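You operate a simulated robot arm through the tools that you are given. There is no shell and no other tool. Be economical: measure what you need, move in short steps, check, and stop when the job is done.

Carry out the task below with a simulated two-armed robot. There is one attempt and no reset: what you move stays moved.

TASK
Pick up the cleaner can with one hand, pass it to the other hand and put it on the steel bench. Set down upright: cleaner can.
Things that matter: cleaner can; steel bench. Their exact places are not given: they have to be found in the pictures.

Only the result counts: the job must be done as asked and must still hold three seconds after the hand-in. Knocking over, shifting, dropping, spilling or breaking anything else fails it.

THE ROBOT
Two 7-joint arms with two-finger parallel grippers on one trunk, on a base that drives. Base frame: it is fixed to the floor where the robot stands at the start and does not move with it; the origin is under the middle of the robot, x ahead of it, y to its left, z up. Readings come in mm, rad, newtons and seconds.
The left shoulder is at the start at [50, 161, 1073], the right one opposite. With the tool pointing down near the work surface each hand reaches from about 160 to 680 mm from the robot's upright axis, wherever it stands, measured 20 degrees to its own side. Places, roughly: steel bench (60x20 cm) [600, -3820, 800]. Payload 3.43 kg a hand.
The TCP of each hand is the grasp point between the finger pads, 30 mm short of the fingertips. In the tool frame z runs along the fingers and y along their closing line. The gripper opens to 94 mm. The fingers are 28 mm wide and 10 mm thick; the gripper's body (50 by 96 mm) begins 55 mm behind the TCP.
Orientation is told as [roll, pitch, yaw] about the base's x, y, z axes, in that order, counted from this pose: with the fingers straight down and closing along the base's y, the tool's x points along the base's -x, its y along +y and its z along -z.

THE INTERFACE
- The arms move only by the tool send_rows. It takes "left_steps", "right_steps" or both (then of equal length, played together; a hand with none holds still); each is a list that holds one entry, the list of rows, each a list of 7 numbers: the shift along the tool's x, y, z in mm, then the turn, a rotation vector about the tool's x, y, z in rad, then the opening, from 0 (shut) to 1 (fully open). In form: [[[tx, ty, tz, wx, wy, wz, grip], ...]]. A call has 1 to 10 rows; each row is the pose to reach, as a shift and turn from the pose commanded when the call began, along the tool's axes at that moment. Each row takes 0.2 s and may step no farther than 50 mm and 0.15 rad from the row before; otherwise, or with a gripper value out of range, the whole call is refused. Where a pose cannot be reached the arm comes as near as it can. A force on the tool above 40 N (or 10 N above the force at the start of the call, whichever is more), or a blocked arm, ends the call early, and 0.2 s more pass. Each finger travels about 45 mm/s and halts on what it meets, pressing with about 41 N; the grip force reading is that of the motor and also rises with nothing between the fingers. The clock runs only during rows and for 0.2 s after the last one: add rows that repeat a pose to give the fingers time. The reply holds the time, the measured pose of the TCP, the force on the tool along the base axes, the opening and the grip force, in the units named above and with some noise, with the torque about the TCP (base axes, N m) and any sound that the robot's microphone picked up.
- Cameras (640 x 400 px; columns grow to the right, rows downward): "scene" is now at [130.6, 13.2, 1205.2]; the picture's right is [0.15, -0.99, 0.00], its down [-0.47, -0.07, -0.88] and it looks along [0.87, 0.13, -0.48] (base axes); focal length 282 px, centre (320, 200). "left" rides on the left gripper at [76, -14, -103] in its tool frame; the picture's right is [0.18, 0.98, 0.00], its down [-0.75, 0.14, -0.64] and it looks along [-0.63, 0.12, 0.77] (tool axes); focal length 243 px, centre (320, 200). "right" rides on the right gripper at [76, 14, -102] in its tool frame; the picture's right is [-0.18, 0.98, 0.00], its down [-0.75, -0.14, -0.64] and it looks along [-0.63, -0.12, 0.77] (tool axes); focal length 243 px, centre (320, 200).
- snapshot(camera): a new picture of that camera. No time passes.
- move_column(by): slides the trunk up (or, below 0, down) by that many mm; the arms and the scene camera ride with it, the base frame stays. It gives what a move gives, with no picture.
- steer(legs): drives the robot by 1 to 6 legs, each [ahead, left, turn to the left] in mm, mm and rad, along the robot's own axes; the way and the turn of a leg run together, so that a leg with both is an arc; at most 1500 mm and 3.142 rad a leg. The arms and the cameras ride along, it lands a little off, and it stops where it bumps. It gives what a move gives.
- head_to(pan, tilt): turns the head with the scene camera to pan (to the left, within 1.396 rad either way) and tilt (down, from -0.506 to 1.204), counted from straight ahead of the robot. It gives what a move gives.
- point_at(camera, pixels): for up to 12 pixels [column, row] of the newest picture of that camera ("zoom" is the newest enlarged one), the place [x, y, z] in the base frame of the surface seen there, good to about 2 mm. No time passes.
- zoom(camera, box): a new picture of the part [left, top, right, bottom] of that camera's present view, enlarged. No time passes.
- hand_in(): hands the job in; it is judged then, once.

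Work in short steps. Measure before you move; look again where a grasp or a placing could have gone wrong, and mend it. You have 80 turns and 58 pictures in all, those below and enlarged ones among them. Open the grippers and draw the arms clear of the work before you hand the job in, unless the task says otherwise; then end with one line.

The tools are called after "Emit:" as name(argument=value, ...) on one line, values as JSON. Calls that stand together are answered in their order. send_rows: Moves the arms, as the interface text tells. Its arguments: {"type":"object","properties":{"left_steps":{"type":"array","items":{"type":"array","items":{"type":"array","items":{"type":"number"}}}},"right_steps":{"type":"array","items":{"type":"array","items":{"type":"array","items":{"type":"number"}}}}},"required":[]} The other tools are called the same way: move_column (by) slides the trunk up or down; steer (legs) drives the base; head_to (pan, tilt) turns the head that bears the scene camera; snapshot (camera) takes a picture; point_at (camera, pixels) gives the place of the surface under pixels of a picture; zoom (camera, box) takes an enlarged picture of a part of a camera's view; hand_in () hands the job in.

At the start:

```text
clock: 0.0
left_eef_pos: [463.4, 327.4, 990.4]
left_tcp_rot: [0.001, 0.001, -0.001]
left_ft_force: [-0.2, -0.5, 0.0]
left_torque: [-0.01, -0.01, 0.04]
left_width: 93.8
left_grip_force: 0.2
right_eef_pos: [393.6, -113.0, 1027.3]
right_tcp_rot: [0.0, 0.0, 0.0]
right_ft_force: [-0.1, -0.5, 1.1]
right_torque: [0.0, -0.01, -0.01]
right_width: 94.0
right_grip_force: 0.1
trunk travel left (down, up): [-100.0, 167.0]
robot x, y, heading: [0.7, -1.7, -0.002]
head pan, tilt: [0.154, 0.501]
```

scene: 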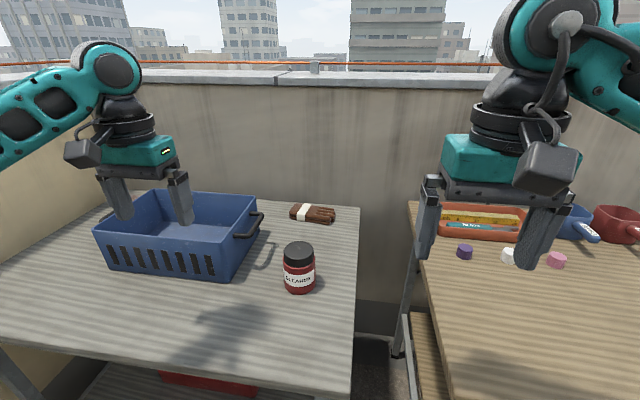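
right: 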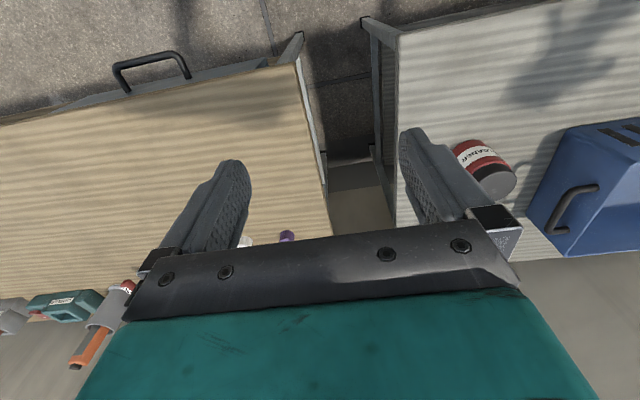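
left: 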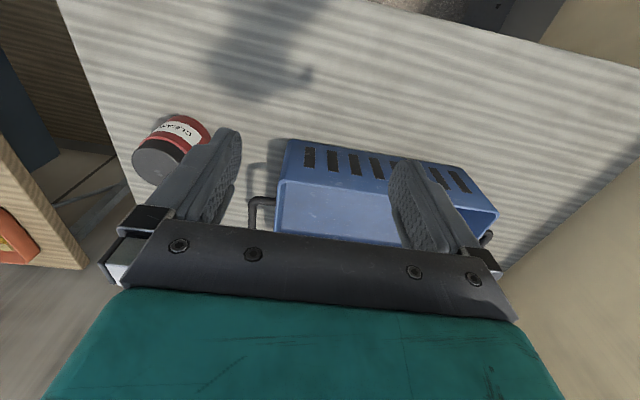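

The can shows at about (300,268) in the scene. I measure its lid, its body and the bench around it.

Emit:
point_at(camera="scene", pixels=[[298, 248], [286, 250], [313, 250], [299, 264], [299, 288], [285, 275], [315, 275], [300, 300], [340, 260], [258, 225], [300, 210], [420, 300]])

Emit:
zoom(camera="scene", box=[220, 190, 380, 310])

```text
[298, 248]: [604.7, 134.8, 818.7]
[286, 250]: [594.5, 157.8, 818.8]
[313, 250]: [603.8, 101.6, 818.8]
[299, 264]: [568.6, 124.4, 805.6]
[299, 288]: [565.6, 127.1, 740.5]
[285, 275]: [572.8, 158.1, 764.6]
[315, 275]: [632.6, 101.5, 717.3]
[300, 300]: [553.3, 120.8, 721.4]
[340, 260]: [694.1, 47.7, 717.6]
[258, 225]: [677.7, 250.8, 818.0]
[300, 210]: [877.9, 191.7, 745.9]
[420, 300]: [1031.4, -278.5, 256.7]
```

```text
3.33 times, centred on (300, 250) of scene
```

zoom: 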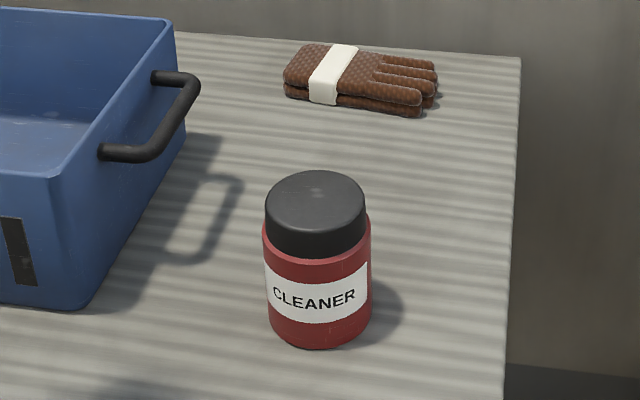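

The can stands near (600, 129), with its lid top at z≈819 and the table at z≈718. I turn the head toward the steel bench to see where the can has to go.

Emit:
head_to(pan=-1.39, tilt=0.15)

Emit:
snapshot(camera="scene")

Emit:
point_at(camera="zoom", pixels=[[318, 174], [268, 200], [363, 200], [318, 226], [265, 290], [370, 290], [318, 290], [318, 340], [430, 340], [318, 255], [318, 262]])

```text
clock: 1.6
left_eef_pos: [464.4, 326.3, 989.6]
left_tcp_rot: [0.0, 0.001, 0.0]
left_ft_force: [-0.4, 0.3, 0.2]
left_torque: [-0.01, 0.0, 0.02]
left_width: 94.3
left_grip_force: 0.1
right_eef_pos: [393.9, -112.4, 1027.4]
right_tcp_rot: [0.002, -0.001, -0.001]
right_ft_force: [-0.4, 0.2, 0.8]
right_torque: [0.01, 0.01, -0.01]
right_width: 93.9
right_grip_force: 0.1
trunk travel left (down, up): [-100.0, 167.0]
robot x, y, heading: [1.6, 1.4, 0.002]
head pan, tilt: [-1.389, 0.15]
```

```text
53 pictures are left
```

scene: 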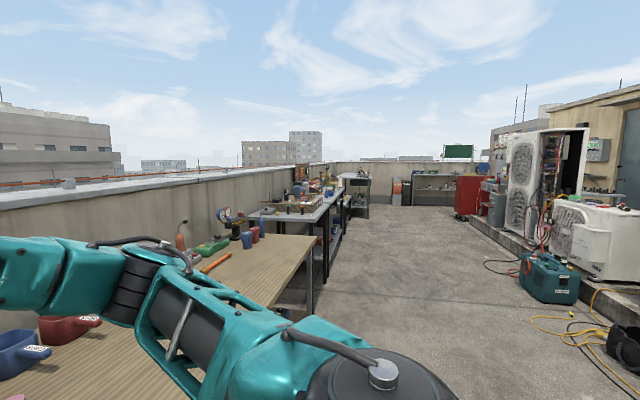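

```text
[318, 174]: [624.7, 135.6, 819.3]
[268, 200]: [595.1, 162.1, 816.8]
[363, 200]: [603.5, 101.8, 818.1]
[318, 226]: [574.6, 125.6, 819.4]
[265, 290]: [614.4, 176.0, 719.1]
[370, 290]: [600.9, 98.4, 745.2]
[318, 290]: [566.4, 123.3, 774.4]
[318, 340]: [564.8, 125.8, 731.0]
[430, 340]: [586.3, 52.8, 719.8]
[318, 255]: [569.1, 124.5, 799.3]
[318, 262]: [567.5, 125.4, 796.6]
```

I enlarge the region around the far benches.

Emit:
zoom(camera="scene", box=[170, 150, 410, 300])

Emit:
point_at(camera="scene", pixels=[[272, 255], [290, 216], [300, 207], [325, 208], [310, 196], [330, 188], [348, 175], [368, 178], [310, 240]])

```text
2.67 times, centred on (290, 225) of scene
```

zoom: 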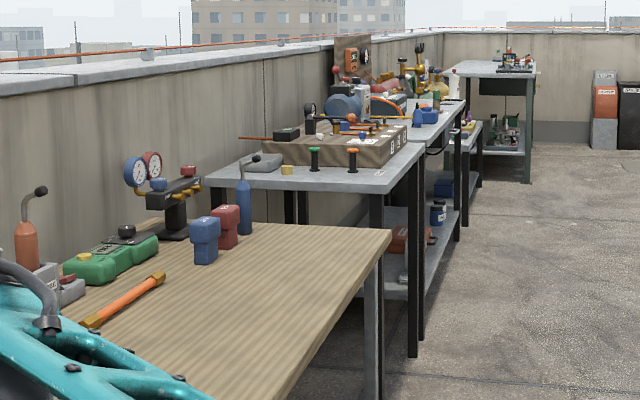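

```text
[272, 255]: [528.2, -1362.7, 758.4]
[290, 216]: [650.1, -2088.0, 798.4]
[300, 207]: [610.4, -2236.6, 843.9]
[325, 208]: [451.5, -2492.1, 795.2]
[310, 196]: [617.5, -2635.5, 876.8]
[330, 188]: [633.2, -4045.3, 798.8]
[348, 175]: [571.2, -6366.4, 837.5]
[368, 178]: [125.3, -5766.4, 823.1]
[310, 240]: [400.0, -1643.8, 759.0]
```

The bench lies beyond the other two, and I'll look at it again from closer. From the enlarged view the can's axis is at (600, 131), with a lid radius of 30 and a body radius of about 34. I bring the left hand above it.

Emit:
send_rows(left_steps=[[[-23, -33, 0, 0, 0, 0, 1], [-46, -66, 0, 0, 0, 0, 1], [-69, -99, 0, 0, 0, 0, 1], [-92, -132, 0, 0, 0, 0, 1], [-115, -165, 0, 0, 0, 0, 1], [-136, -195, 0, 0, 0, 0, 1], [-136, -195, 40, 0, 0, 0, 1], [-136, -195, 80, 0, 0, 0, 1], [-136, -195, 80, 0, 0, 0, 1]]])

Emit:
head_to(pan=0.15, tilt=0.5)

Emit:
snapshot(camera="scene")

Emit:
snapshot(camera="left")

```text
clock: 3.6
left_eef_pos: [599.7, 132.5, 910.2]
left_tcp_rot: [0.001, 0.0, 0.0]
left_ft_force: [0.2, -0.1, -0.1]
left_torque: [-0.02, -0.02, 0.0]
left_width: 94.0
left_grip_force: 0.0
right_eef_pos: [394.3, -113.0, 1026.6]
right_tcp_rot: [0.0, 0.001, 0.002]
right_ft_force: [-0.4, 0.3, -1.1]
right_torque: [0.0, 0.0, -0.01]
right_width: 93.9
right_grip_force: 0.1
trunk travel left (down, up): [-100.0, 167.0]
robot x, y, heading: [1.3, 4.1, -0.001]
head pan, tilt: [-1.389, 0.15]
```

```text
clock: 5.3
left_eef_pos: [600.5, 132.7, 910.7]
left_tcp_rot: [0.002, 0.001, 0.0]
left_ft_force: [-0.4, 0.0, -0.1]
left_torque: [-0.04, -0.02, 0.01]
left_width: 93.8
left_grip_force: 0.1
right_eef_pos: [395.5, -111.7, 1027.2]
right_tcp_rot: [-0.002, 0.0, 0.0]
right_ft_force: [-1.0, 0.8, 0.1]
right_torque: [-0.02, -0.02, 0.0]
right_width: 93.9
right_grip_force: 0.1
trunk travel left (down, up): [-100.0, 167.0]
robot x, y, heading: [-2.0, -1.6, 0.003]
head pan, tilt: [0.15, 0.499]
```

```text
51 pictures are left
```

scene: 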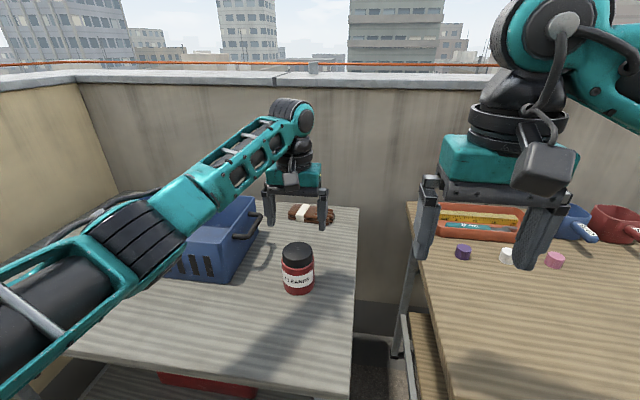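

```text
50 pictures are left
```

left: 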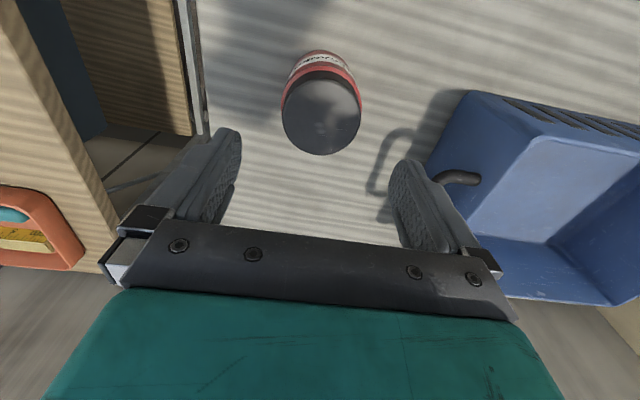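

In the left picture the lid is centred between the fingers at about (321,118), but the basket handle at (455,178) is close to one finger. I measure both.

Emit:
point_at(camera="left", pixels=[[321, 118], [283, 118], [360, 118], [321, 153], [321, 85], [440, 178], [460, 170], [450, 185]])

Emit:
point_at(camera="scene", pixels=[[286, 253], [311, 253], [298, 247], [238, 236], [260, 219], [250, 228]])

```text
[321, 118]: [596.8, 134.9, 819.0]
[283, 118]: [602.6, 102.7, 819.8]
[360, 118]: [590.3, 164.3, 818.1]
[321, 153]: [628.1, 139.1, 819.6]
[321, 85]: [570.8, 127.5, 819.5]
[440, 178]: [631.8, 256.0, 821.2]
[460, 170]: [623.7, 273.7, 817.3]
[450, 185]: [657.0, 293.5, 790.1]
```

```text
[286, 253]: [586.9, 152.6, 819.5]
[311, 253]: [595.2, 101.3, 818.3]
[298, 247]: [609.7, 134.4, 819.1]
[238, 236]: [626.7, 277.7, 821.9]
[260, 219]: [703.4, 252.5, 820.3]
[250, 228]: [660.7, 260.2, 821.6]
```

The lid centre is (599, 133) and the handle is at y≥250, well clear of the finger. I descend to z≈810 and close.

Emit:
send_rows(left_steps=[[[0, 0, 40, 0, 0, 0, 1], [0, 0, 75, 0, 0, 0, 1], [0, 0, 100, 0, 0, 0, 1], [0, 0, 100, 0, 0, 0, 1], [0, 0, 100, 0, 0, 0, 0.6], [0, 0, 100, 0, 0, 0, 0.4], [0, 0, 100, 0, 0, 0, 0.3], [0, 0, 100, 0, 0, 0, 0.3], [0, 0, 100, 0, 0, 0, 0.3]]])

Emit:
snapshot(camera="left")

```text
clock: 7.3
left_eef_pos: [600.1, 131.9, 809.2]
left_tcp_rot: [0.0, 0.0, -0.002]
left_ft_force: [1.3, 0.0, 0.5]
left_torque: [-0.07, -0.05, 0.03]
left_width: 71.6
left_grip_force: 41.4
right_eef_pos: [394.2, -114.0, 1026.9]
right_tcp_rot: [-0.001, 0.0, 0.001]
right_ft_force: [-0.4, 0.1, 0.1]
right_torque: [-0.01, 0.0, -0.02]
right_width: 93.9
right_grip_force: 0.1
trunk travel left (down, up): [-100.0, 167.0]
robot x, y, heading: [-2.9, 2.0, -0.005]
head pan, tilt: [0.15, 0.499]
```

```text
49 pictures are left
```

left: 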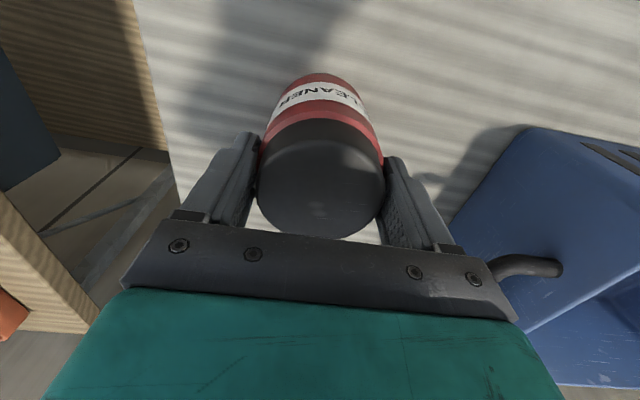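

The fingers stopped at 71.6 mm with 41 N, so the can is held across the top of its body. I lift it straight up.

Emit:
send_rows(left_steps=[[[0, 0, 0, 0, 0, 0, 0.2], [0, 0, -20, 0, 0, 0, 0.2], [0, 0, -50, 0, 0, 0, 0.2], [0, 0, -90, 0, 0, 0, 0.2], [0, 0, -130, 0, 0, 0, 0.2], [0, 0, -170, 0, 0, 0, 0.2], [0, 0, -190, 0, 0, 0, 0.2], [0, 0, -190, 0, 0, 0, 0.2]]])

Emit:
snapshot(camera="scene")

```text
clock: 9.1
left_eef_pos: [599.2, 132.2, 998.3]
left_tcp_rot: [0.002, 0.0, 0.003]
left_ft_force: [0.5, -0.8, -0.5]
left_torque: [0.03, 0.02, -0.01]
left_width: 18.8
left_grip_force: 0.0
right_eef_pos: [393.3, -112.4, 1026.3]
right_tcp_rot: [0.001, 0.0, 0.0]
right_ft_force: [0.1, 0.2, 0.0]
right_torque: [0.01, -0.01, -0.01]
right_width: 94.0
right_grip_force: 0.0
trunk travel left (down, up): [-100.0, 167.0]
robot x, y, heading: [2.0, 4.0, 0.001]
head pan, tilt: [0.15, 0.499]
```

```text
48 pictures are left
```

scene: 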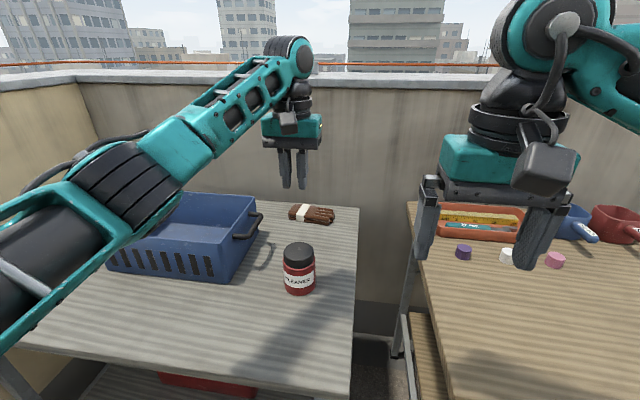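

The fingers slid off when I lifted (width is now 18.8 mm) and the can still stands. I look closely at its shape and position before a deeper grip.

Emit:
zoom(camera="scene", box=[260, 230, 340, 305])

Emit:
snapshot(camera="left")

```text
5.33 times, centred on (300, 268) of scene
```

zoom: 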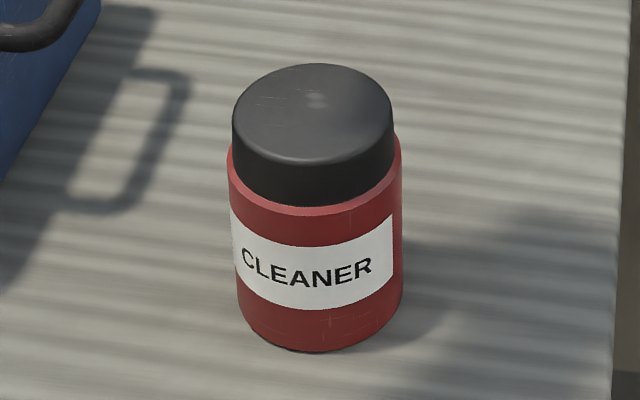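

```text
46 pictures are left
```

left: 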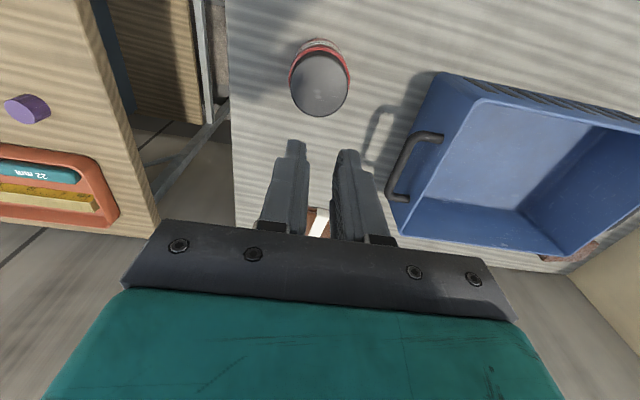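

The shoulder of the can is bevelled, so the shallow grip only pinched the bevel. I measure the lid again, then grip deeper on the straight wall.

Emit:
point_at(camera="left", pixels=[[320, 84], [293, 84], [346, 84], [320, 113], [320, 56]])

Emit:
point_at(camera="zoom", pixels=[[236, 115], [390, 115], [313, 70], [313, 158], [313, 202], [313, 216], [313, 300], [313, 345]])

Emit:
send_rows(left_steps=[[[0, 0, 0, 0, 0, 0, 1], [0, 0, 0, 0, 0, 0, 1], [0, 0, 40, 0, 0, 0, 1], [0, 0, 80, 0, 0, 0, 1], [0, 0, 120, 0, 0, 0, 1], [0, 0, 120, 0, 0, 0, 1]]])

```text
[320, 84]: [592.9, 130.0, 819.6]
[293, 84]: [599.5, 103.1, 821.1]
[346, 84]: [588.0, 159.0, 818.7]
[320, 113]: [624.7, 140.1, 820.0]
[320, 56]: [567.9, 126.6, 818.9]
```

```text
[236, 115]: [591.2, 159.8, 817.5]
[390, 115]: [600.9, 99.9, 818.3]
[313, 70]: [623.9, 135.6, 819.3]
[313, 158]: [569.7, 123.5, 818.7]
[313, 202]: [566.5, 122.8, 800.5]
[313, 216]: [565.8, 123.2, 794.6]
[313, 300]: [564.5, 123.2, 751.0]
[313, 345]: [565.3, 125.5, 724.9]
```

```text
clock: 10.5
left_eef_pos: [600.7, 132.8, 877.6]
left_tcp_rot: [0.0, 0.0, -0.001]
left_ft_force: [-0.7, -0.3, 0.8]
left_torque: [0.01, 0.01, 0.04]
left_width: 94.1
left_grip_force: 0.1
right_eef_pos: [393.9, -111.9, 1027.8]
right_tcp_rot: [-0.001, 0.001, -0.001]
right_ft_force: [0.2, 0.4, 1.0]
right_torque: [0.0, 0.02, -0.04]
right_width: 94.2
right_grip_force: 0.0
trunk travel left (down, up): [-100.0, 167.0]
robot x, y, heading: [-2.2, 1.1, 0.003]
head pan, tilt: [0.15, 0.499]
```

The can's centre is now (597, 131). I go down to z≈783, about 36 mm below the lid top, close, and lift 15 mm as a test.

Emit:
send_rows(left_steps=[[[3, -1, 45, 0, 0, 0, 1], [3, -1, 80, 0, 0, 0, 1], [3, -1, 95, 0, 0, 0, 1], [3, -1, 95, 0, 0, 0, 1], [3, -1, 95, 0, 0, 0, 0.4], [3, -1, 95, 0, 0, 0, 0], [3, -1, 95, 0, 0, 0, 0], [3, -1, 95, 0, 0, 0, 0], [3, -1, 85, 0, 0, 0, 0], [3, -1, 75, 0, 0, 0, 0]]])

Emit:
snapshot(camera="scene")

```text
clock: 12.7
left_eef_pos: [595.6, 130.7, 803.9]
left_tcp_rot: [0.0, 0.002, -0.001]
left_ft_force: [0.7, 0.1, -2.8]
left_torque: [0.05, -0.02, 0.01]
left_width: 72.9
left_grip_force: 41.0
right_eef_pos: [393.9, -111.7, 1027.2]
right_tcp_rot: [0.001, 0.0, 0.0]
right_ft_force: [0.4, 0.3, -0.4]
right_torque: [0.04, -0.01, 0.01]
right_width: 94.0
right_grip_force: 0.0
trunk travel left (down, up): [-100.0, 167.0]
robot x, y, heading: [0.7, 0.7, -0.001]
head pan, tilt: [0.15, 0.499]
```

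```text
45 pictures are left
```

scene: 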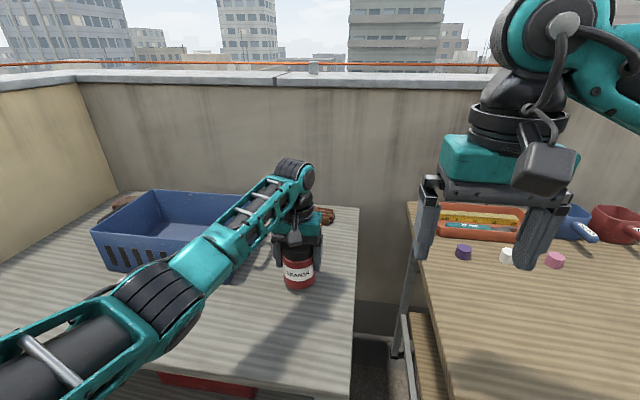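

The width is 72.9 mm and the tool force is -2.8 N, so it carries weight. I lift on to about z 960.

Emit:
send_rows(left_steps=[[[0, 0, -25, 0, 0, 0, 0], [0, 0, -55, 0, 0, 0, 0], [0, 0, -90, 0, 0, 0, 0], [0, 0, -125, 0, 0, 0, 0], [0, 0, -155, 0, 0, 0, 0], [0, 0, -155, 0, 0, 0, 0]]])

Emit:
snapshot(camera="scene")

Emit:
snapshot(camera="left")

```text
clock: 14.1
left_eef_pos: [596.0, 132.7, 960.6]
left_tcp_rot: [-0.001, 0.002, 0.003]
left_ft_force: [0.1, 0.0, -2.3]
left_torque: [0.0, 0.03, 0.02]
left_width: 72.6
left_grip_force: 40.7
right_eef_pos: [395.0, -113.0, 1026.8]
right_tcp_rot: [-0.001, 0.001, 0.001]
right_ft_force: [-0.2, 0.2, -0.5]
right_torque: [-0.03, 0.0, 0.01]
right_width: 94.3
right_grip_force: 0.1
trunk travel left (down, up): [-100.0, 167.0]
robot x, y, heading: [3.0, 1.3, 0.001]
head pan, tilt: [0.15, 0.499]
```

```text
44 pictures are left
```

scene: 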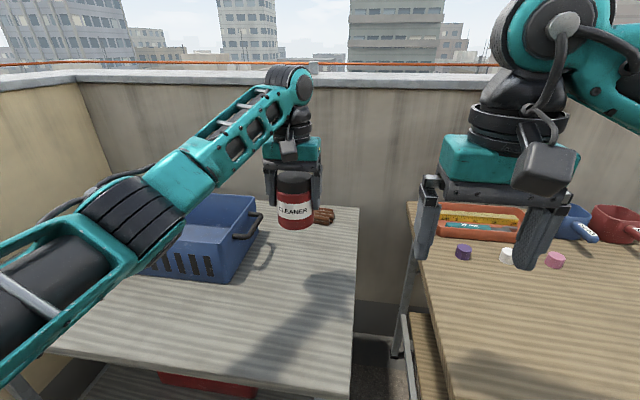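

```text
43 pictures are left
```

left: 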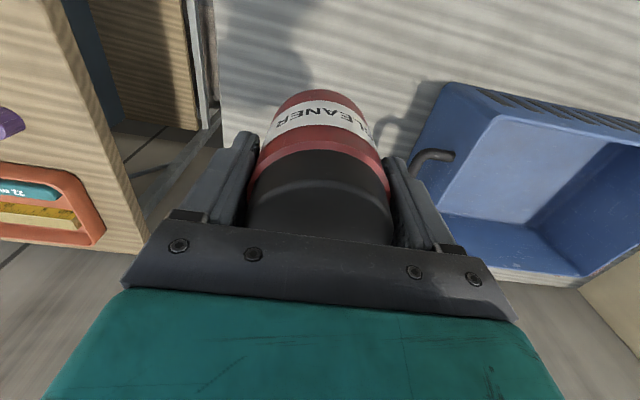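

The can is firmly held. I back away from the table and drive right along the row toward the steel bench.

Emit:
steer(legs=[[-450, 0, 0], [0, -1400, 0], [0, -1400, 0], [0, -700, 0]])

Emit:
head_to(pan=-0.3, tilt=0.3)

Emit:
snapshot(camera="scene")

```text
clock: 47.4
left_eef_pos: [121.3, -3402.9, 961.3]
left_tcp_rot: [0.001, 0.0, 0.003]
left_ft_force: [0.0, 0.8, -2.8]
left_torque: [0.01, 0.02, 0.02]
left_width: 71.7
left_grip_force: 40.9
right_eef_pos: [-80.5, -3648.4, 1026.5]
right_tcp_rot: [0.001, 0.0, 0.0]
right_ft_force: [-0.3, 0.1, 0.7]
right_torque: [-0.02, -0.02, -0.02]
right_width: 94.0
right_grip_force: 0.0
trunk travel left (down, up): [-100.0, 167.0]
robot x, y, heading: [-474.4, -3536.4, 0.001]
head pan, tilt: [0.15, 0.499]
```

```text
clock: 48.3
left_eef_pos: [120.4, -3401.4, 959.7]
left_tcp_rot: [0.001, 0.001, 0.001]
left_ft_force: [0.8, -0.5, -2.5]
left_torque: [0.02, 0.02, -0.06]
left_width: 71.6
left_grip_force: 41.1
right_eef_pos: [-82.7, -3648.9, 1026.0]
right_tcp_rot: [0.001, 0.001, 0.001]
right_ft_force: [-0.5, -0.1, 0.5]
right_torque: [0.0, -0.01, -0.04]
right_width: 93.9
right_grip_force: 0.0
trunk travel left (down, up): [-100.0, 167.0]
robot x, y, heading: [-473.3, -3536.6, 0.003]
head pan, tilt: [-0.3, 0.3]
```

```text
42 pictures are left
```

scene: 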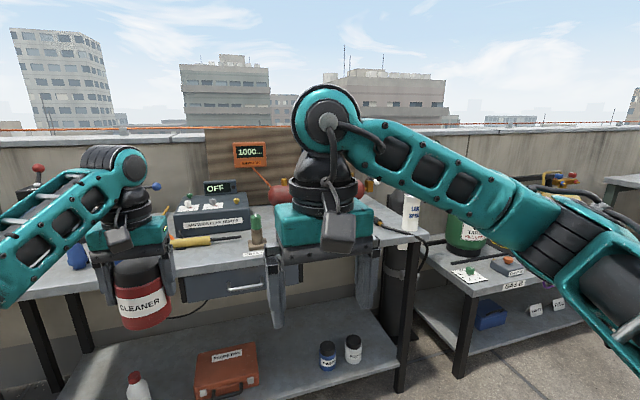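

The right arm hides part of the scene. I measure several surface points to tell which bench is the one at y≈-3820.

Emit:
point_at(camera="scene", pixels=[[200, 265], [250, 252], [400, 250], [425, 240], [470, 285], [500, 275], [560, 280], [30, 285], [620, 180], [320, 270], [255, 240], [520, 295]])

Emit:
zoom(camera="scene", box=[160, 170, 460, 310])

```text
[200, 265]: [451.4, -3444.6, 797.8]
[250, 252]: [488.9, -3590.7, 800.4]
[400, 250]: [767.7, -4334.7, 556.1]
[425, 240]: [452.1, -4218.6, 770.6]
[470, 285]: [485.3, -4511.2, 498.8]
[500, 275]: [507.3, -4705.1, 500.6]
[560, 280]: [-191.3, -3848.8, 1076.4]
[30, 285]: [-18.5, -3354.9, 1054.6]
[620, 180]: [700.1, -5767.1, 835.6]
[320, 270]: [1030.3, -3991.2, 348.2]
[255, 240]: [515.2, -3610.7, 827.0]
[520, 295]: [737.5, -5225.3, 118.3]
```

```text
2.13 times, centred on (310, 240) of scene
```

zoom: 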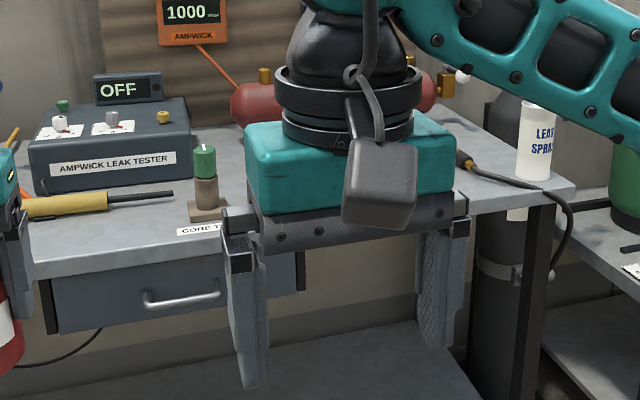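

The steel bench has its top at z≈800 and its front edge at x≈440, and it runs roughly from y -3350 to -4220. I drive 350 mm right so its middle shows in the gap between the arms.

Emit:
steer(legs=[[0, -330, 0]])

Emit:
head_to(pan=0.0, tilt=0.45)

Emit:
snapshot(camera="scene")

```text
clock: 51.7
left_eef_pos: [120.8, -3731.0, 959.6]
left_tcp_rot: [0.0, 0.001, 0.002]
left_ft_force: [0.4, 0.8, -2.7]
left_torque: [0.01, 0.01, 0.01]
left_width: 71.9
left_grip_force: 40.5
right_eef_pos: [-80.1, -3978.3, 1027.0]
right_tcp_rot: [0.0, 0.001, 0.002]
right_ft_force: [0.9, 0.0, -0.3]
right_torque: [0.0, -0.02, 0.05]
right_width: 94.1
right_grip_force: 0.2
trunk travel left (down, up): [-100.0, 167.0]
robot x, y, heading: [-475.1, -3862.9, 0.006]
head pan, tilt: [-0.3, 0.3]
```

```text
clock: 52.5
left_eef_pos: [119.6, -3730.6, 960.8]
left_tcp_rot: [0.0, 0.002, 0.0]
left_ft_force: [0.2, 0.2, -2.5]
left_torque: [-0.01, -0.02, -0.04]
left_width: 71.7
left_grip_force: 40.6
right_eef_pos: [-81.7, -3976.8, 1026.0]
right_tcp_rot: [0.0, 0.001, 0.002]
right_ft_force: [0.2, 1.3, 0.7]
right_torque: [0.02, 0.04, -0.01]
right_width: 93.9
right_grip_force: 0.1
trunk travel left (down, up): [-100.0, 167.0]
robot x, y, heading: [-474.6, -3864.6, 0.005]
head pan, tilt: [0.0, 0.45]
```

```text
40 pictures are left
```

scene: 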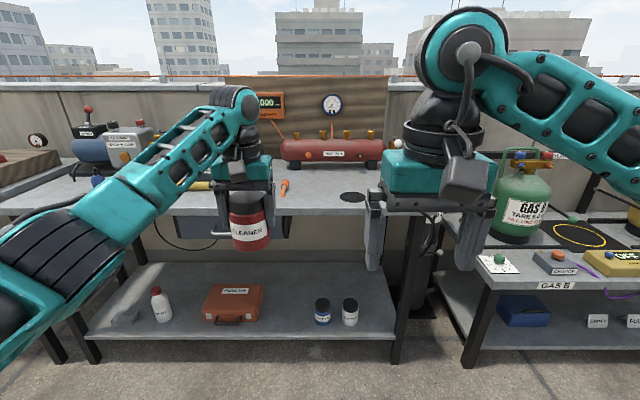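

Emit:
zoom(camera="scene", box=[200, 120, 420, 260])

Emit:
point_at(camera="scene", pixels=[[320, 212], [320, 195], [320, 180], [352, 197], [285, 185], [283, 196], [375, 180], [330, 170], [300, 200], [360, 212], [60, 200], [325, 215]])

```text
2.86 times, centred on (310, 190) of scene
```

zoom: 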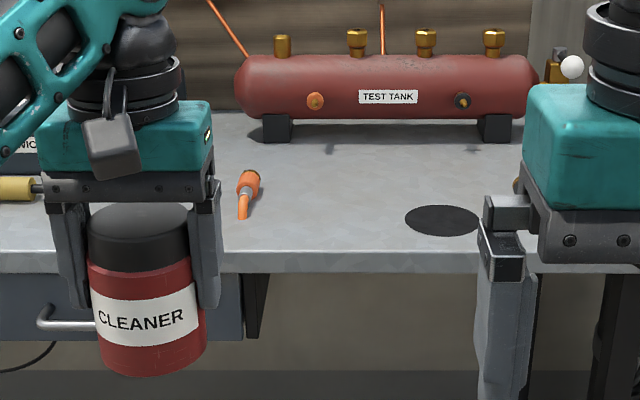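

```text
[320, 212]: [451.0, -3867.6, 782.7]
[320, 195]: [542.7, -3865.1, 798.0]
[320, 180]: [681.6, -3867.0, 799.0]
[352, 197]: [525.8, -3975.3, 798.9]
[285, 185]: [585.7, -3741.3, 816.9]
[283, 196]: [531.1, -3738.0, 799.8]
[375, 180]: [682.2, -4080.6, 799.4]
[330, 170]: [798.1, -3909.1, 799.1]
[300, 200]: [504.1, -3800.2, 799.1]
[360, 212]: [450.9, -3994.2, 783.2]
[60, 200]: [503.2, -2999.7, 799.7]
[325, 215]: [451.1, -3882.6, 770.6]
```

The bench is free around x 460–780, y -3770 to -3930, with its top at z=799 and front edge at x=451. Before the handover I turn the left hand to yaw -61° and pitch the right hand until it points forward, 15° below horizontal.

Emit:
send_rows(left_steps=[[[0, -8, 0, 0, 0, 0.119, 0], [-1, -16, 0, 0, 0, 0.238, 0], [-1, -24, 0, 0, 0, 0.357, 0], [-2, -32, 0, 0, 0, 0.476, 0], [-2, -40, 0, 0, 0, 0.594, 0], [-3, -48, 0, 0, 0, 0.713, 0], [-4, -56, 0, 0, 0, 0.832, 0], [-4, -64, 0, 0, 0, 0.951, 0], [-5, -73, 0, 0, 0, 1.07, 0], [-5, -73, 0, 0, 0, 1.07, 0]]], right_steps=[[[-9, 0, 0, 0, -0.145, 0, 1], [-18, 0, 0, 0, -0.291, 0, 1], [-27, 0, 0, 0, -0.436, 0, 1], [-36, 0, 0, 0, -0.582, 0, 1], [-45, 0, 0, 0, -0.727, 0, 1], [-54, 0, 0, 0, -0.873, 0, 1], [-63, 0, 0, 0, -1.018, 0, 1], [-72, 0, 0, 0, -1.164, 0, 1], [-85, 0, 0, 0, -1.309, 0, 1], [-85, 0, 0, 0, -1.309, 0, 1]]])

Emit:
snapshot(camera="scene")

```text
clock: 54.7
left_eef_pos: [125.5, -3805.2, 959.4]
left_tcp_rot: [-0.001, 0.0, -1.071]
left_ft_force: [-0.4, 0.0, -3.6]
left_torque: [0.02, -0.03, -0.01]
left_width: 71.6
left_grip_force: 41.0
right_eef_pos: [5.3, -3975.9, 1028.3]
right_tcp_rot: [-0.001, -1.31, 0.002]
right_ft_force: [0.2, 0.2, 0.0]
right_torque: [0.0, 0.01, 0.03]
right_width: 93.8
right_grip_force: 0.1
trunk travel left (down, up): [-100.0, 167.0]
robot x, y, heading: [-476.3, -3866.6, 0.004]
head pan, tilt: [0.0, 0.45]
```

```text
38 pictures are left
```

scene: 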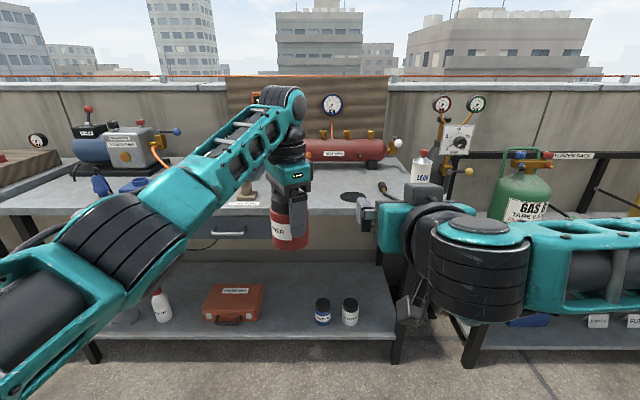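

Both poses were reached. The can's axis is at (125.5, -3805) and its bottom at z≈894. I yaw the right hand 0.5 rad to the left and put it at a pre-grasp point about 138 mm short of the axis.

Emit:
send_rows(right_steps=[[[13, 26, 3, -0.121, 0, -0.032, 1], [26, 52, 6, -0.242, 0, -0.065, 1], [39, 78, 9, -0.362, 0, -0.097, 1], [52, 105, 13, -0.483, 0, -0.13, 1], [52, 105, 13, -0.483, 0, -0.13, 1]]])

Emit:
snapshot(camera="scene")

Emit:
snapshot(camera="right")

```text
clock: 55.9
left_eef_pos: [126.3, -3804.8, 956.2]
left_tcp_rot: [0.0, -0.001, -1.069]
left_ft_force: [0.5, -0.6, -2.7]
left_torque: [-0.01, 0.01, 0.03]
left_width: 71.8
left_grip_force: 40.7
right_eef_pos: [-14.4, -3871.5, 998.1]
right_tcp_rot: [0.165, -1.251, 0.306]
right_ft_force: [0.2, -0.4, -0.6]
right_torque: [0.0, 0.02, 0.0]
right_width: 94.0
right_grip_force: 0.0
right hand out of reach, approached as far as the arm can: row 3, 4, 5
trunk travel left (down, up): [-100.0, 167.0]
robot x, y, heading: [-474.8, -3863.7, -0.003]
head pan, tilt: [0.0, 0.45]
```

```text
37 pictures are left
```

scene: 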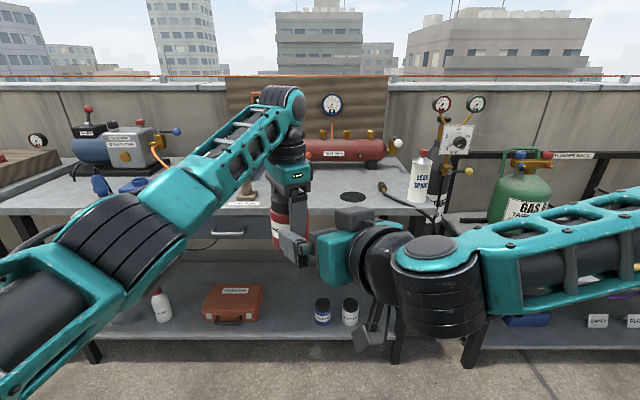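

```text
36 pictures are left
```

right: 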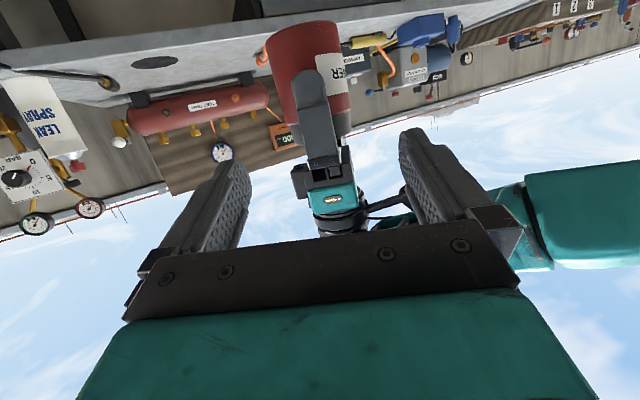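

The right arm could not fold that far in. I shift the handover to the right and up: first the right hand goes back to an easier pose with yaw 0.3.

Emit:
send_rows(right_steps=[[[-9, -18, -13, 0.048, 0, 0.013, 1], [-18, -36, -26, 0.096, 0, 0.026, 1], [-28, -54, -39, 0.145, 0, 0.039, 1], [-38, -73, -53, 0.193, 0, 0.052, 1], [-38, -73, -53, 0.193, 0, 0.052, 1]]])

```text
clock: 57.1
left_eef_pos: [125.3, -3804.5, 960.5]
left_tcp_rot: [-0.001, 0.0, -1.068]
left_ft_force: [-0.4, -0.1, -2.1]
left_torque: [0.0, -0.04, 0.02]
left_width: 71.7
left_grip_force: 41.0
right_eef_pos: [-13.7, -3956.9, 1048.8]
right_tcp_rot: [0.124, -1.245, 0.142]
right_ft_force: [-0.5, -0.1, 0.8]
right_torque: [-0.02, 0.0, 0.01]
right_width: 94.1
right_grip_force: 0.1
trunk travel left (down, up): [-100.0, 167.0]
robot x, y, heading: [-470.4, -3866.3, 0.0]
head pan, tilt: [0.0, 0.45]
```

The right hand now points along (0.91, 0.26, -0.32), close to what I need. I level it slightly and move the left hand with the can to the new handover place, in front of the right fingers and 138 mm away.

Emit:
send_rows(left_steps=[[[-20, -12, -25, 0, 0, 0.046, 0], [-40, -24, -50, 0, 0, 0.092, 0], [-60, -37, -75, 0, 0, 0.138, 0], [-80, -49, -75, 0, 0, 0.184, 0], [-98, -60, -75, 0, 0, 0.23, 0], [-98, -60, -75, 0, 0, 0.23, 0]]], right_steps=[[[0, 0, 0, 0, -0.02, -0.014, 1], [0, 0, 0, 0, -0.04, -0.028, 1], [0, 0, 0, 0, -0.06, -0.042, 1], [0, 0, 0, 0, -0.06, -0.042, 1], [0, 0, 0, 0, -0.06, -0.042, 1], [0, 0, 0, 0, -0.06, -0.042, 1]]])

Emit:
snapshot(camera="scene")

Emit:
snapshot(camera="right")

```text
clock: 58.5
left_eef_pos: [97.8, -3885.4, 1037.0]
left_tcp_rot: [-0.001, 0.0, -1.299]
left_ft_force: [0.4, -0.7, -2.6]
left_torque: [0.02, 0.0, 0.02]
left_width: 71.8
left_grip_force: 41.0
left hand out of reach, approached as far as the arm can: row 2, 3, 4, 5, 6
right_eef_pos: [-15.1, -3954.1, 1047.8]
right_tcp_rot: [-0.001, -1.305, 0.274]
right_ft_force: [0.3, 0.0, -0.3]
right_torque: [-0.02, 0.0, -0.01]
right_width: 93.8
right_grip_force: 0.0
trunk travel left (down, up): [-100.0, 167.0]
robot x, y, heading: [-476.4, -3864.2, 0.002]
head pan, tilt: [0.0, 0.45]
```

```text
35 pictures are left
```

scene: 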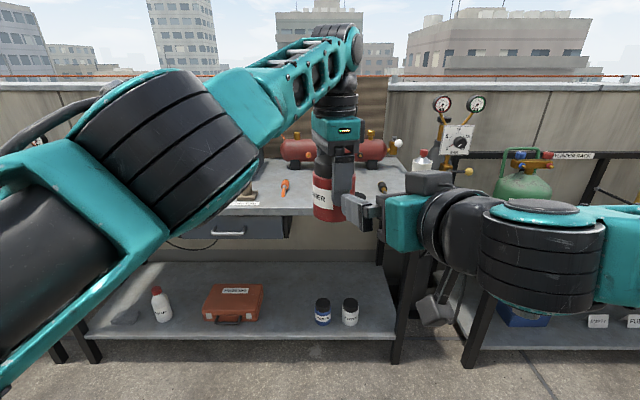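

```text
34 pictures are left
```

right: 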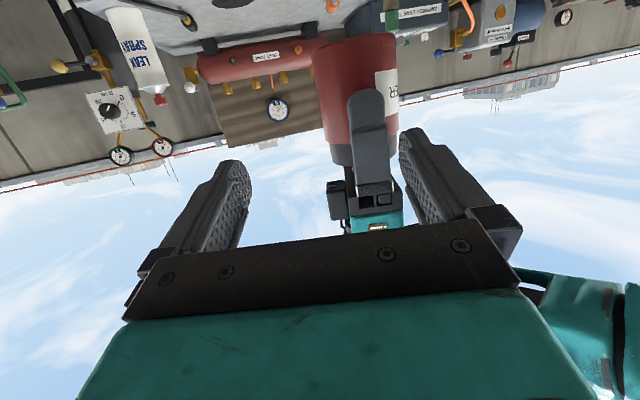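

The left hand stopped at (97.8, -3885, 1037). Relative to the right hand the can is 127 mm ahead and 36 mm to the left, so I slide the right hand sideways first.

Emit:
send_rows(right_steps=[[[0, 18, 0, 0, 0, 0, 1], [0, 36, 0, 0, 0, 0, 1], [0, 36, 0, 0, 0, 0, 1]]])

Emit:
snapshot(camera="right")

```text
clock: 59.3
left_eef_pos: [97.8, -3886.0, 1038.2]
left_tcp_rot: [0.0, 0.0, -1.299]
left_ft_force: [-0.1, -0.1, -2.3]
left_torque: [0.02, 0.02, 0.03]
left_width: 71.5
left_grip_force: 40.9
right_eef_pos: [-24.1, -3920.4, 1048.3]
right_tcp_rot: [0.0, -1.308, 0.272]
right_ft_force: [0.0, 0.6, 0.2]
right_torque: [0.01, 0.02, 0.01]
right_width: 93.9
right_grip_force: 0.1
trunk travel left (down, up): [-100.0, 167.0]
robot x, y, heading: [-474.5, -3866.4, 0.002]
head pan, tilt: [0.0, 0.45]
```

```text
33 pictures are left
```

right: 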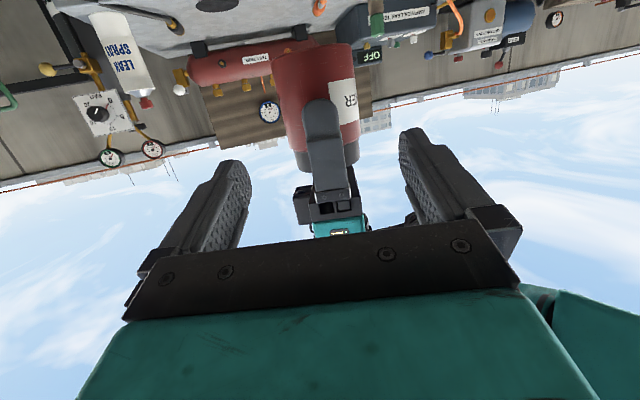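

The lateral offset is now about zero. I check the can's real bottom and side positions through the right camera.

Emit:
point_at(camera="right", pixels=[[312, 48], [312, 60], [312, 90], [277, 80], [354, 80], [322, 130], [325, 185], [287, 120], [358, 140]])

```text
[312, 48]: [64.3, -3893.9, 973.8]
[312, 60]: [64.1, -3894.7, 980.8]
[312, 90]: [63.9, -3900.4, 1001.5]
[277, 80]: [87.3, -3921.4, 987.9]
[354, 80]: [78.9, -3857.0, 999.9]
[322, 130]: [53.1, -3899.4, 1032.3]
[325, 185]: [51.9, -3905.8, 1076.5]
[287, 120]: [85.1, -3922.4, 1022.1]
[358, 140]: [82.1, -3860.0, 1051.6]
```

The can's bottom is at z≈973 and the left hand's rear finger reaches 49 mm from the axis. I advance the right hand 118 mm along its fingers, which leaves its palm about 10 mm clear of that finger, and don't close yet.

Emit:
send_rows(right_steps=[[[0, 0, 30, 0, 0, 0, 1], [0, 0, 60, 0, 0, 0, 1], [0, 0, 85, 0, 0, 0, 1], [0, 0, 105, 0, 0, 0, 1], [0, 0, 118, 0, 0, 0, 1], [0, 0, 118, 0, 0, 0, 1]]])

Emit:
snapshot(camera="right")

Emit:
zoom(camera="scene", box=[260, 100, 460, 260])

```text
clock: 60.7
left_eef_pos: [98.3, -3886.5, 1037.7]
left_tcp_rot: [-0.002, -0.001, -1.298]
left_ft_force: [0.5, -0.6, -2.1]
left_torque: [-0.03, -0.01, 0.03]
left_width: 71.7
left_grip_force: 40.8
right_eef_pos: [86.9, -3890.9, 1015.9]
right_tcp_rot: [0.0, -1.307, 0.275]
right_ft_force: [-0.5, 0.3, 0.0]
right_torque: [-0.04, -0.01, -0.03]
right_width: 94.1
right_grip_force: 0.0
trunk travel left (down, up): [-100.0, 167.0]
robot x, y, heading: [-475.1, -3861.6, 0.0]
head pan, tilt: [0.0, 0.45]
```

```text
32 pictures are left
```

right: 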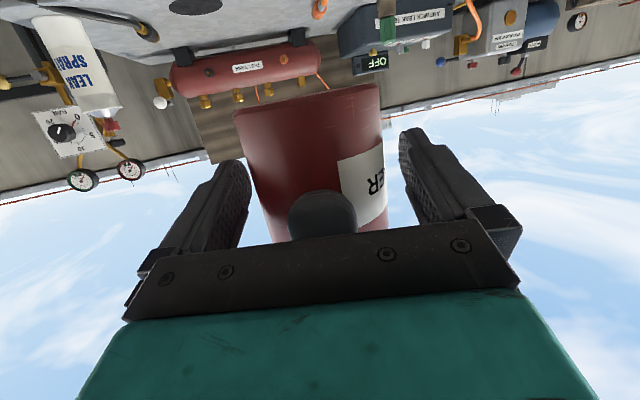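

```text
2.50 times, centred on (360, 180) of scene
```

zoom: 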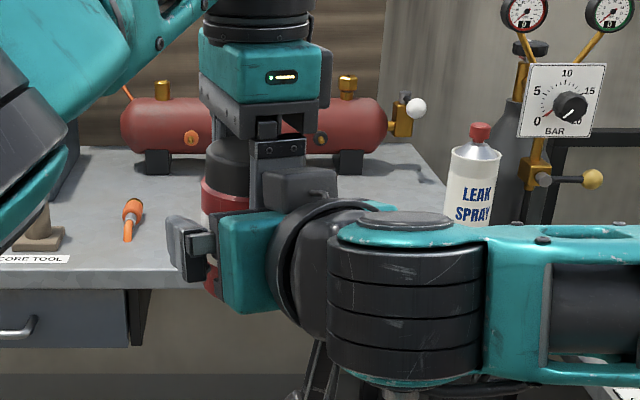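

The can sits centrally between the open right fingers with no contact force. I close the right hand while the left holds.

Emit:
send_rows(right_steps=[[[0, 0, 0, 0, 0, 0, 0.8], [0, 0, 0, 0, 0, 0, 0.6], [0, 0, 0, 0, 0, 0, 0.3], [0, 0, 0, 0, 0, 0, 0], [0, 0, 0, 0, 0, 0, 0], [0, 0, 0, 0, 0, 0, 0]]])

Emit:
snapshot(camera="right")

```text
clock: 62.1
left_eef_pos: [99.5, -3885.6, 1036.7]
left_tcp_rot: [-0.001, 0.0, -1.297]
left_ft_force: [-4.4, 3.8, -1.6]
left_torque: [0.09, 0.09, 0.03]
left_width: 71.8
left_grip_force: 41.3
right_eef_pos: [87.7, -3891.2, 1017.1]
right_tcp_rot: [0.0, -1.308, 0.272]
right_ft_force: [3.2, -2.5, 0.6]
right_torque: [-0.04, 0.02, -0.06]
right_width: 73.9
right_grip_force: 40.6
trunk travel left (down, up): [-100.0, 167.0]
robot x, y, heading: [-477.1, -3865.1, -0.002]
head pan, tilt: [0.0, 0.45]
```

```text
30 pictures are left
```

right: 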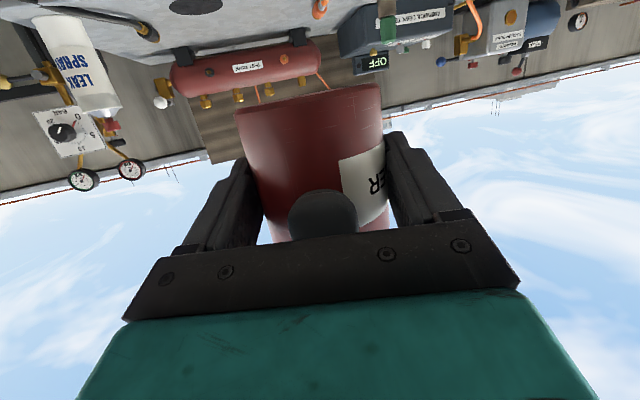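

The right hand holds at 73.9 mm with 40.6 N. I open the left slightly, to about 80 mm so its rear finger stays off the right palm.

Emit:
send_rows(left_steps=[[[0, 0, 0, 0, 0, 0, 0.8], [0, 0, 0, 0, 0, 0, 0.83], [0, 0, 0, 0, 0, 0, 0.85], [0, 0, 0, 0, 0, 0, 0.85]]])

Emit:
snapshot(camera="left")

```text
clock: 63.1
left_eef_pos: [99.4, -3886.0, 1036.8]
left_tcp_rot: [0.0, -0.001, -1.298]
left_ft_force: [0.5, 0.2, 0.0]
left_torque: [0.01, 0.01, -0.03]
left_width: 79.8
left_grip_force: 0.0
right_eef_pos: [87.5, -3890.9, 1014.9]
right_tcp_rot: [0.001, -1.307, 0.274]
right_ft_force: [0.0, 0.6, -0.2]
right_torque: [-0.01, 0.04, 0.04]
right_width: 74.0
right_grip_force: 40.5
trunk travel left (down, up): [-100.0, 167.0]
robot x, y, heading: [-475.5, -3863.6, 0.005]
head pan, tilt: [0.0, 0.45]
```

```text
29 pictures are left
```

left: 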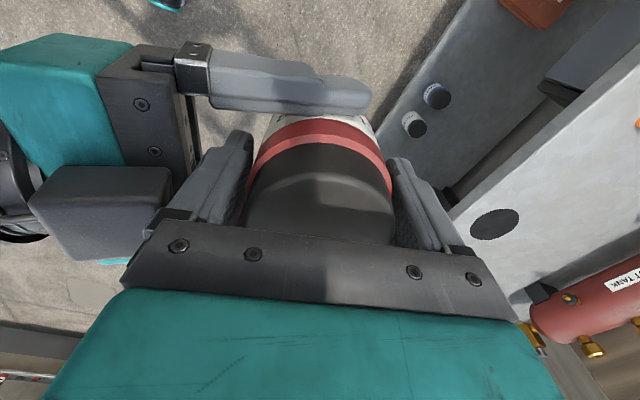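

The left hand reads no load now. I raise it straight up in small steps and watch the right hand.

Emit:
send_rows(left_steps=[[[0, 0, -10, 0, 0, 0, 0.85], [0, 0, -25, 0, 0, 0, 0.85], [0, 0, -45, 0, 0, 0, 0.85], [0, 0, -70, 0, 0, 0, 0.85], [0, 0, -90, 0, 0, 0, 0.85], [0, 0, -90, 0, 0, 0, 0.85]]])

Emit:
snapshot(camera="left")

```text
clock: 64.2
left_eef_pos: [85.8, -3875.4, 1089.8]
left_tcp_rot: [0.01, 0.001, -1.286]
left_ft_force: [1.3, 0.2, -0.1]
left_torque: [-0.03, 0.06, 0.03]
left_width: 79.7
left_grip_force: 0.0
left hand out of reach, approached as far as the arm can: row 2, 3, 4, 5
right_eef_pos: [86.3, -3888.4, 1020.4]
right_tcp_rot: [0.003, -1.314, 0.276]
right_ft_force: [-0.2, 0.8, -3.3]
right_torque: [-0.03, 0.01, -0.02]
right_width: 73.9
right_grip_force: 40.7
trunk travel left (down, up): [-100.0, 167.0]
robot x, y, heading: [-472.8, -3867.3, 0.002]
head pan, tilt: [0.0, 0.45]
stopped in row 5 (left hand): the force on the tool passed its limit at 42 N (the readings are from after the stop); the commanded pose is now the measured one
```

```text
28 pictures are left
```

left: 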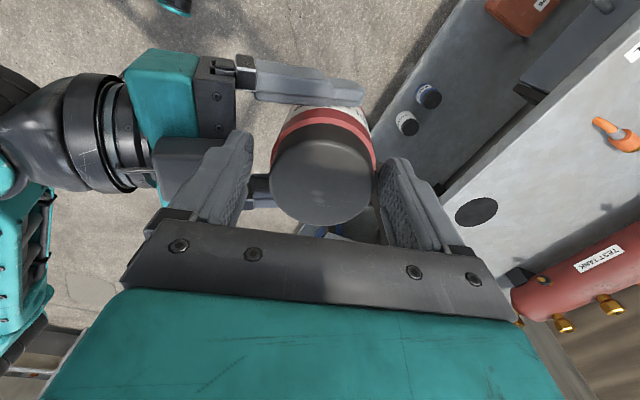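

The left arm hit its upper reach limit, drifted and brushed the can. The right still holds it at 73.9 mm with 3.3 N of weight. I open the left a bit more and lower the right hand straight down.

Emit:
send_rows(left_steps=[[[0, 0, 0, 0, 0, 0, 0.93], [0, 0, 0, 0, 0, 0, 0.93], [0, 0, 0, 0, 0, 0, 0.93], [0, 0, 0, 0, 0, 0, 0.93], [0, 0, 0, 0, 0, 0, 0.93], [0, 0, 0, 0, 0, 0, 0.93]]], right_steps=[[[0, 0, 0, 0, 0, 0, 0], [9.7, 0, 2.6, 0, 0, 0, 0], [24, 0, 6.5, 0, 0, 0, 0], [43, 0, 11.7, 0, 0, 0, 0], [63, 0, 16.8, 0, 0, 0, 0], [77, 0, 20.7, 0, 0, 0, 0]]])

Emit:
snapshot(camera="left")

Emit:
snapshot(camera="scene")

```text
clock: 65.6
left_eef_pos: [85.2, -3876.3, 1089.9]
left_tcp_rot: [0.009, 0.003, -1.287]
left_ft_force: [0.3, -0.5, -0.1]
left_torque: [-0.02, 0.02, -0.02]
left_width: 87.0
left_grip_force: 0.1
right_eef_pos: [82.6, -3866.4, 956.5]
right_tcp_rot: [-0.012, -1.307, 0.276]
right_ft_force: [0.4, 1.0, -3.1]
right_torque: [0.01, 0.03, 0.0]
right_width: 74.0
right_grip_force: 41.5
right hand out of reach, approached as far as the arm can: row 4, 5, 6
trunk travel left (down, up): [-100.0, 167.0]
robot x, y, heading: [-474.8, -3867.2, 0.001]
head pan, tilt: [0.0, 0.45]
```

```text
27 pictures are left
```

left: 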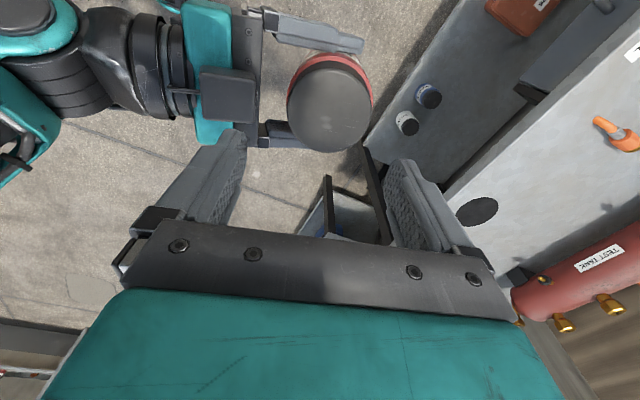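

```text
26 pictures are left
```

scene: 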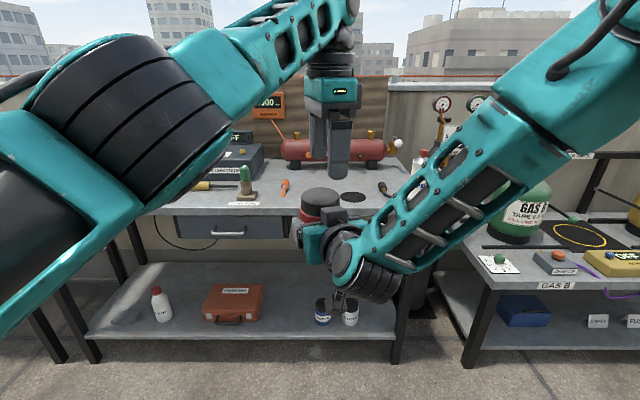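

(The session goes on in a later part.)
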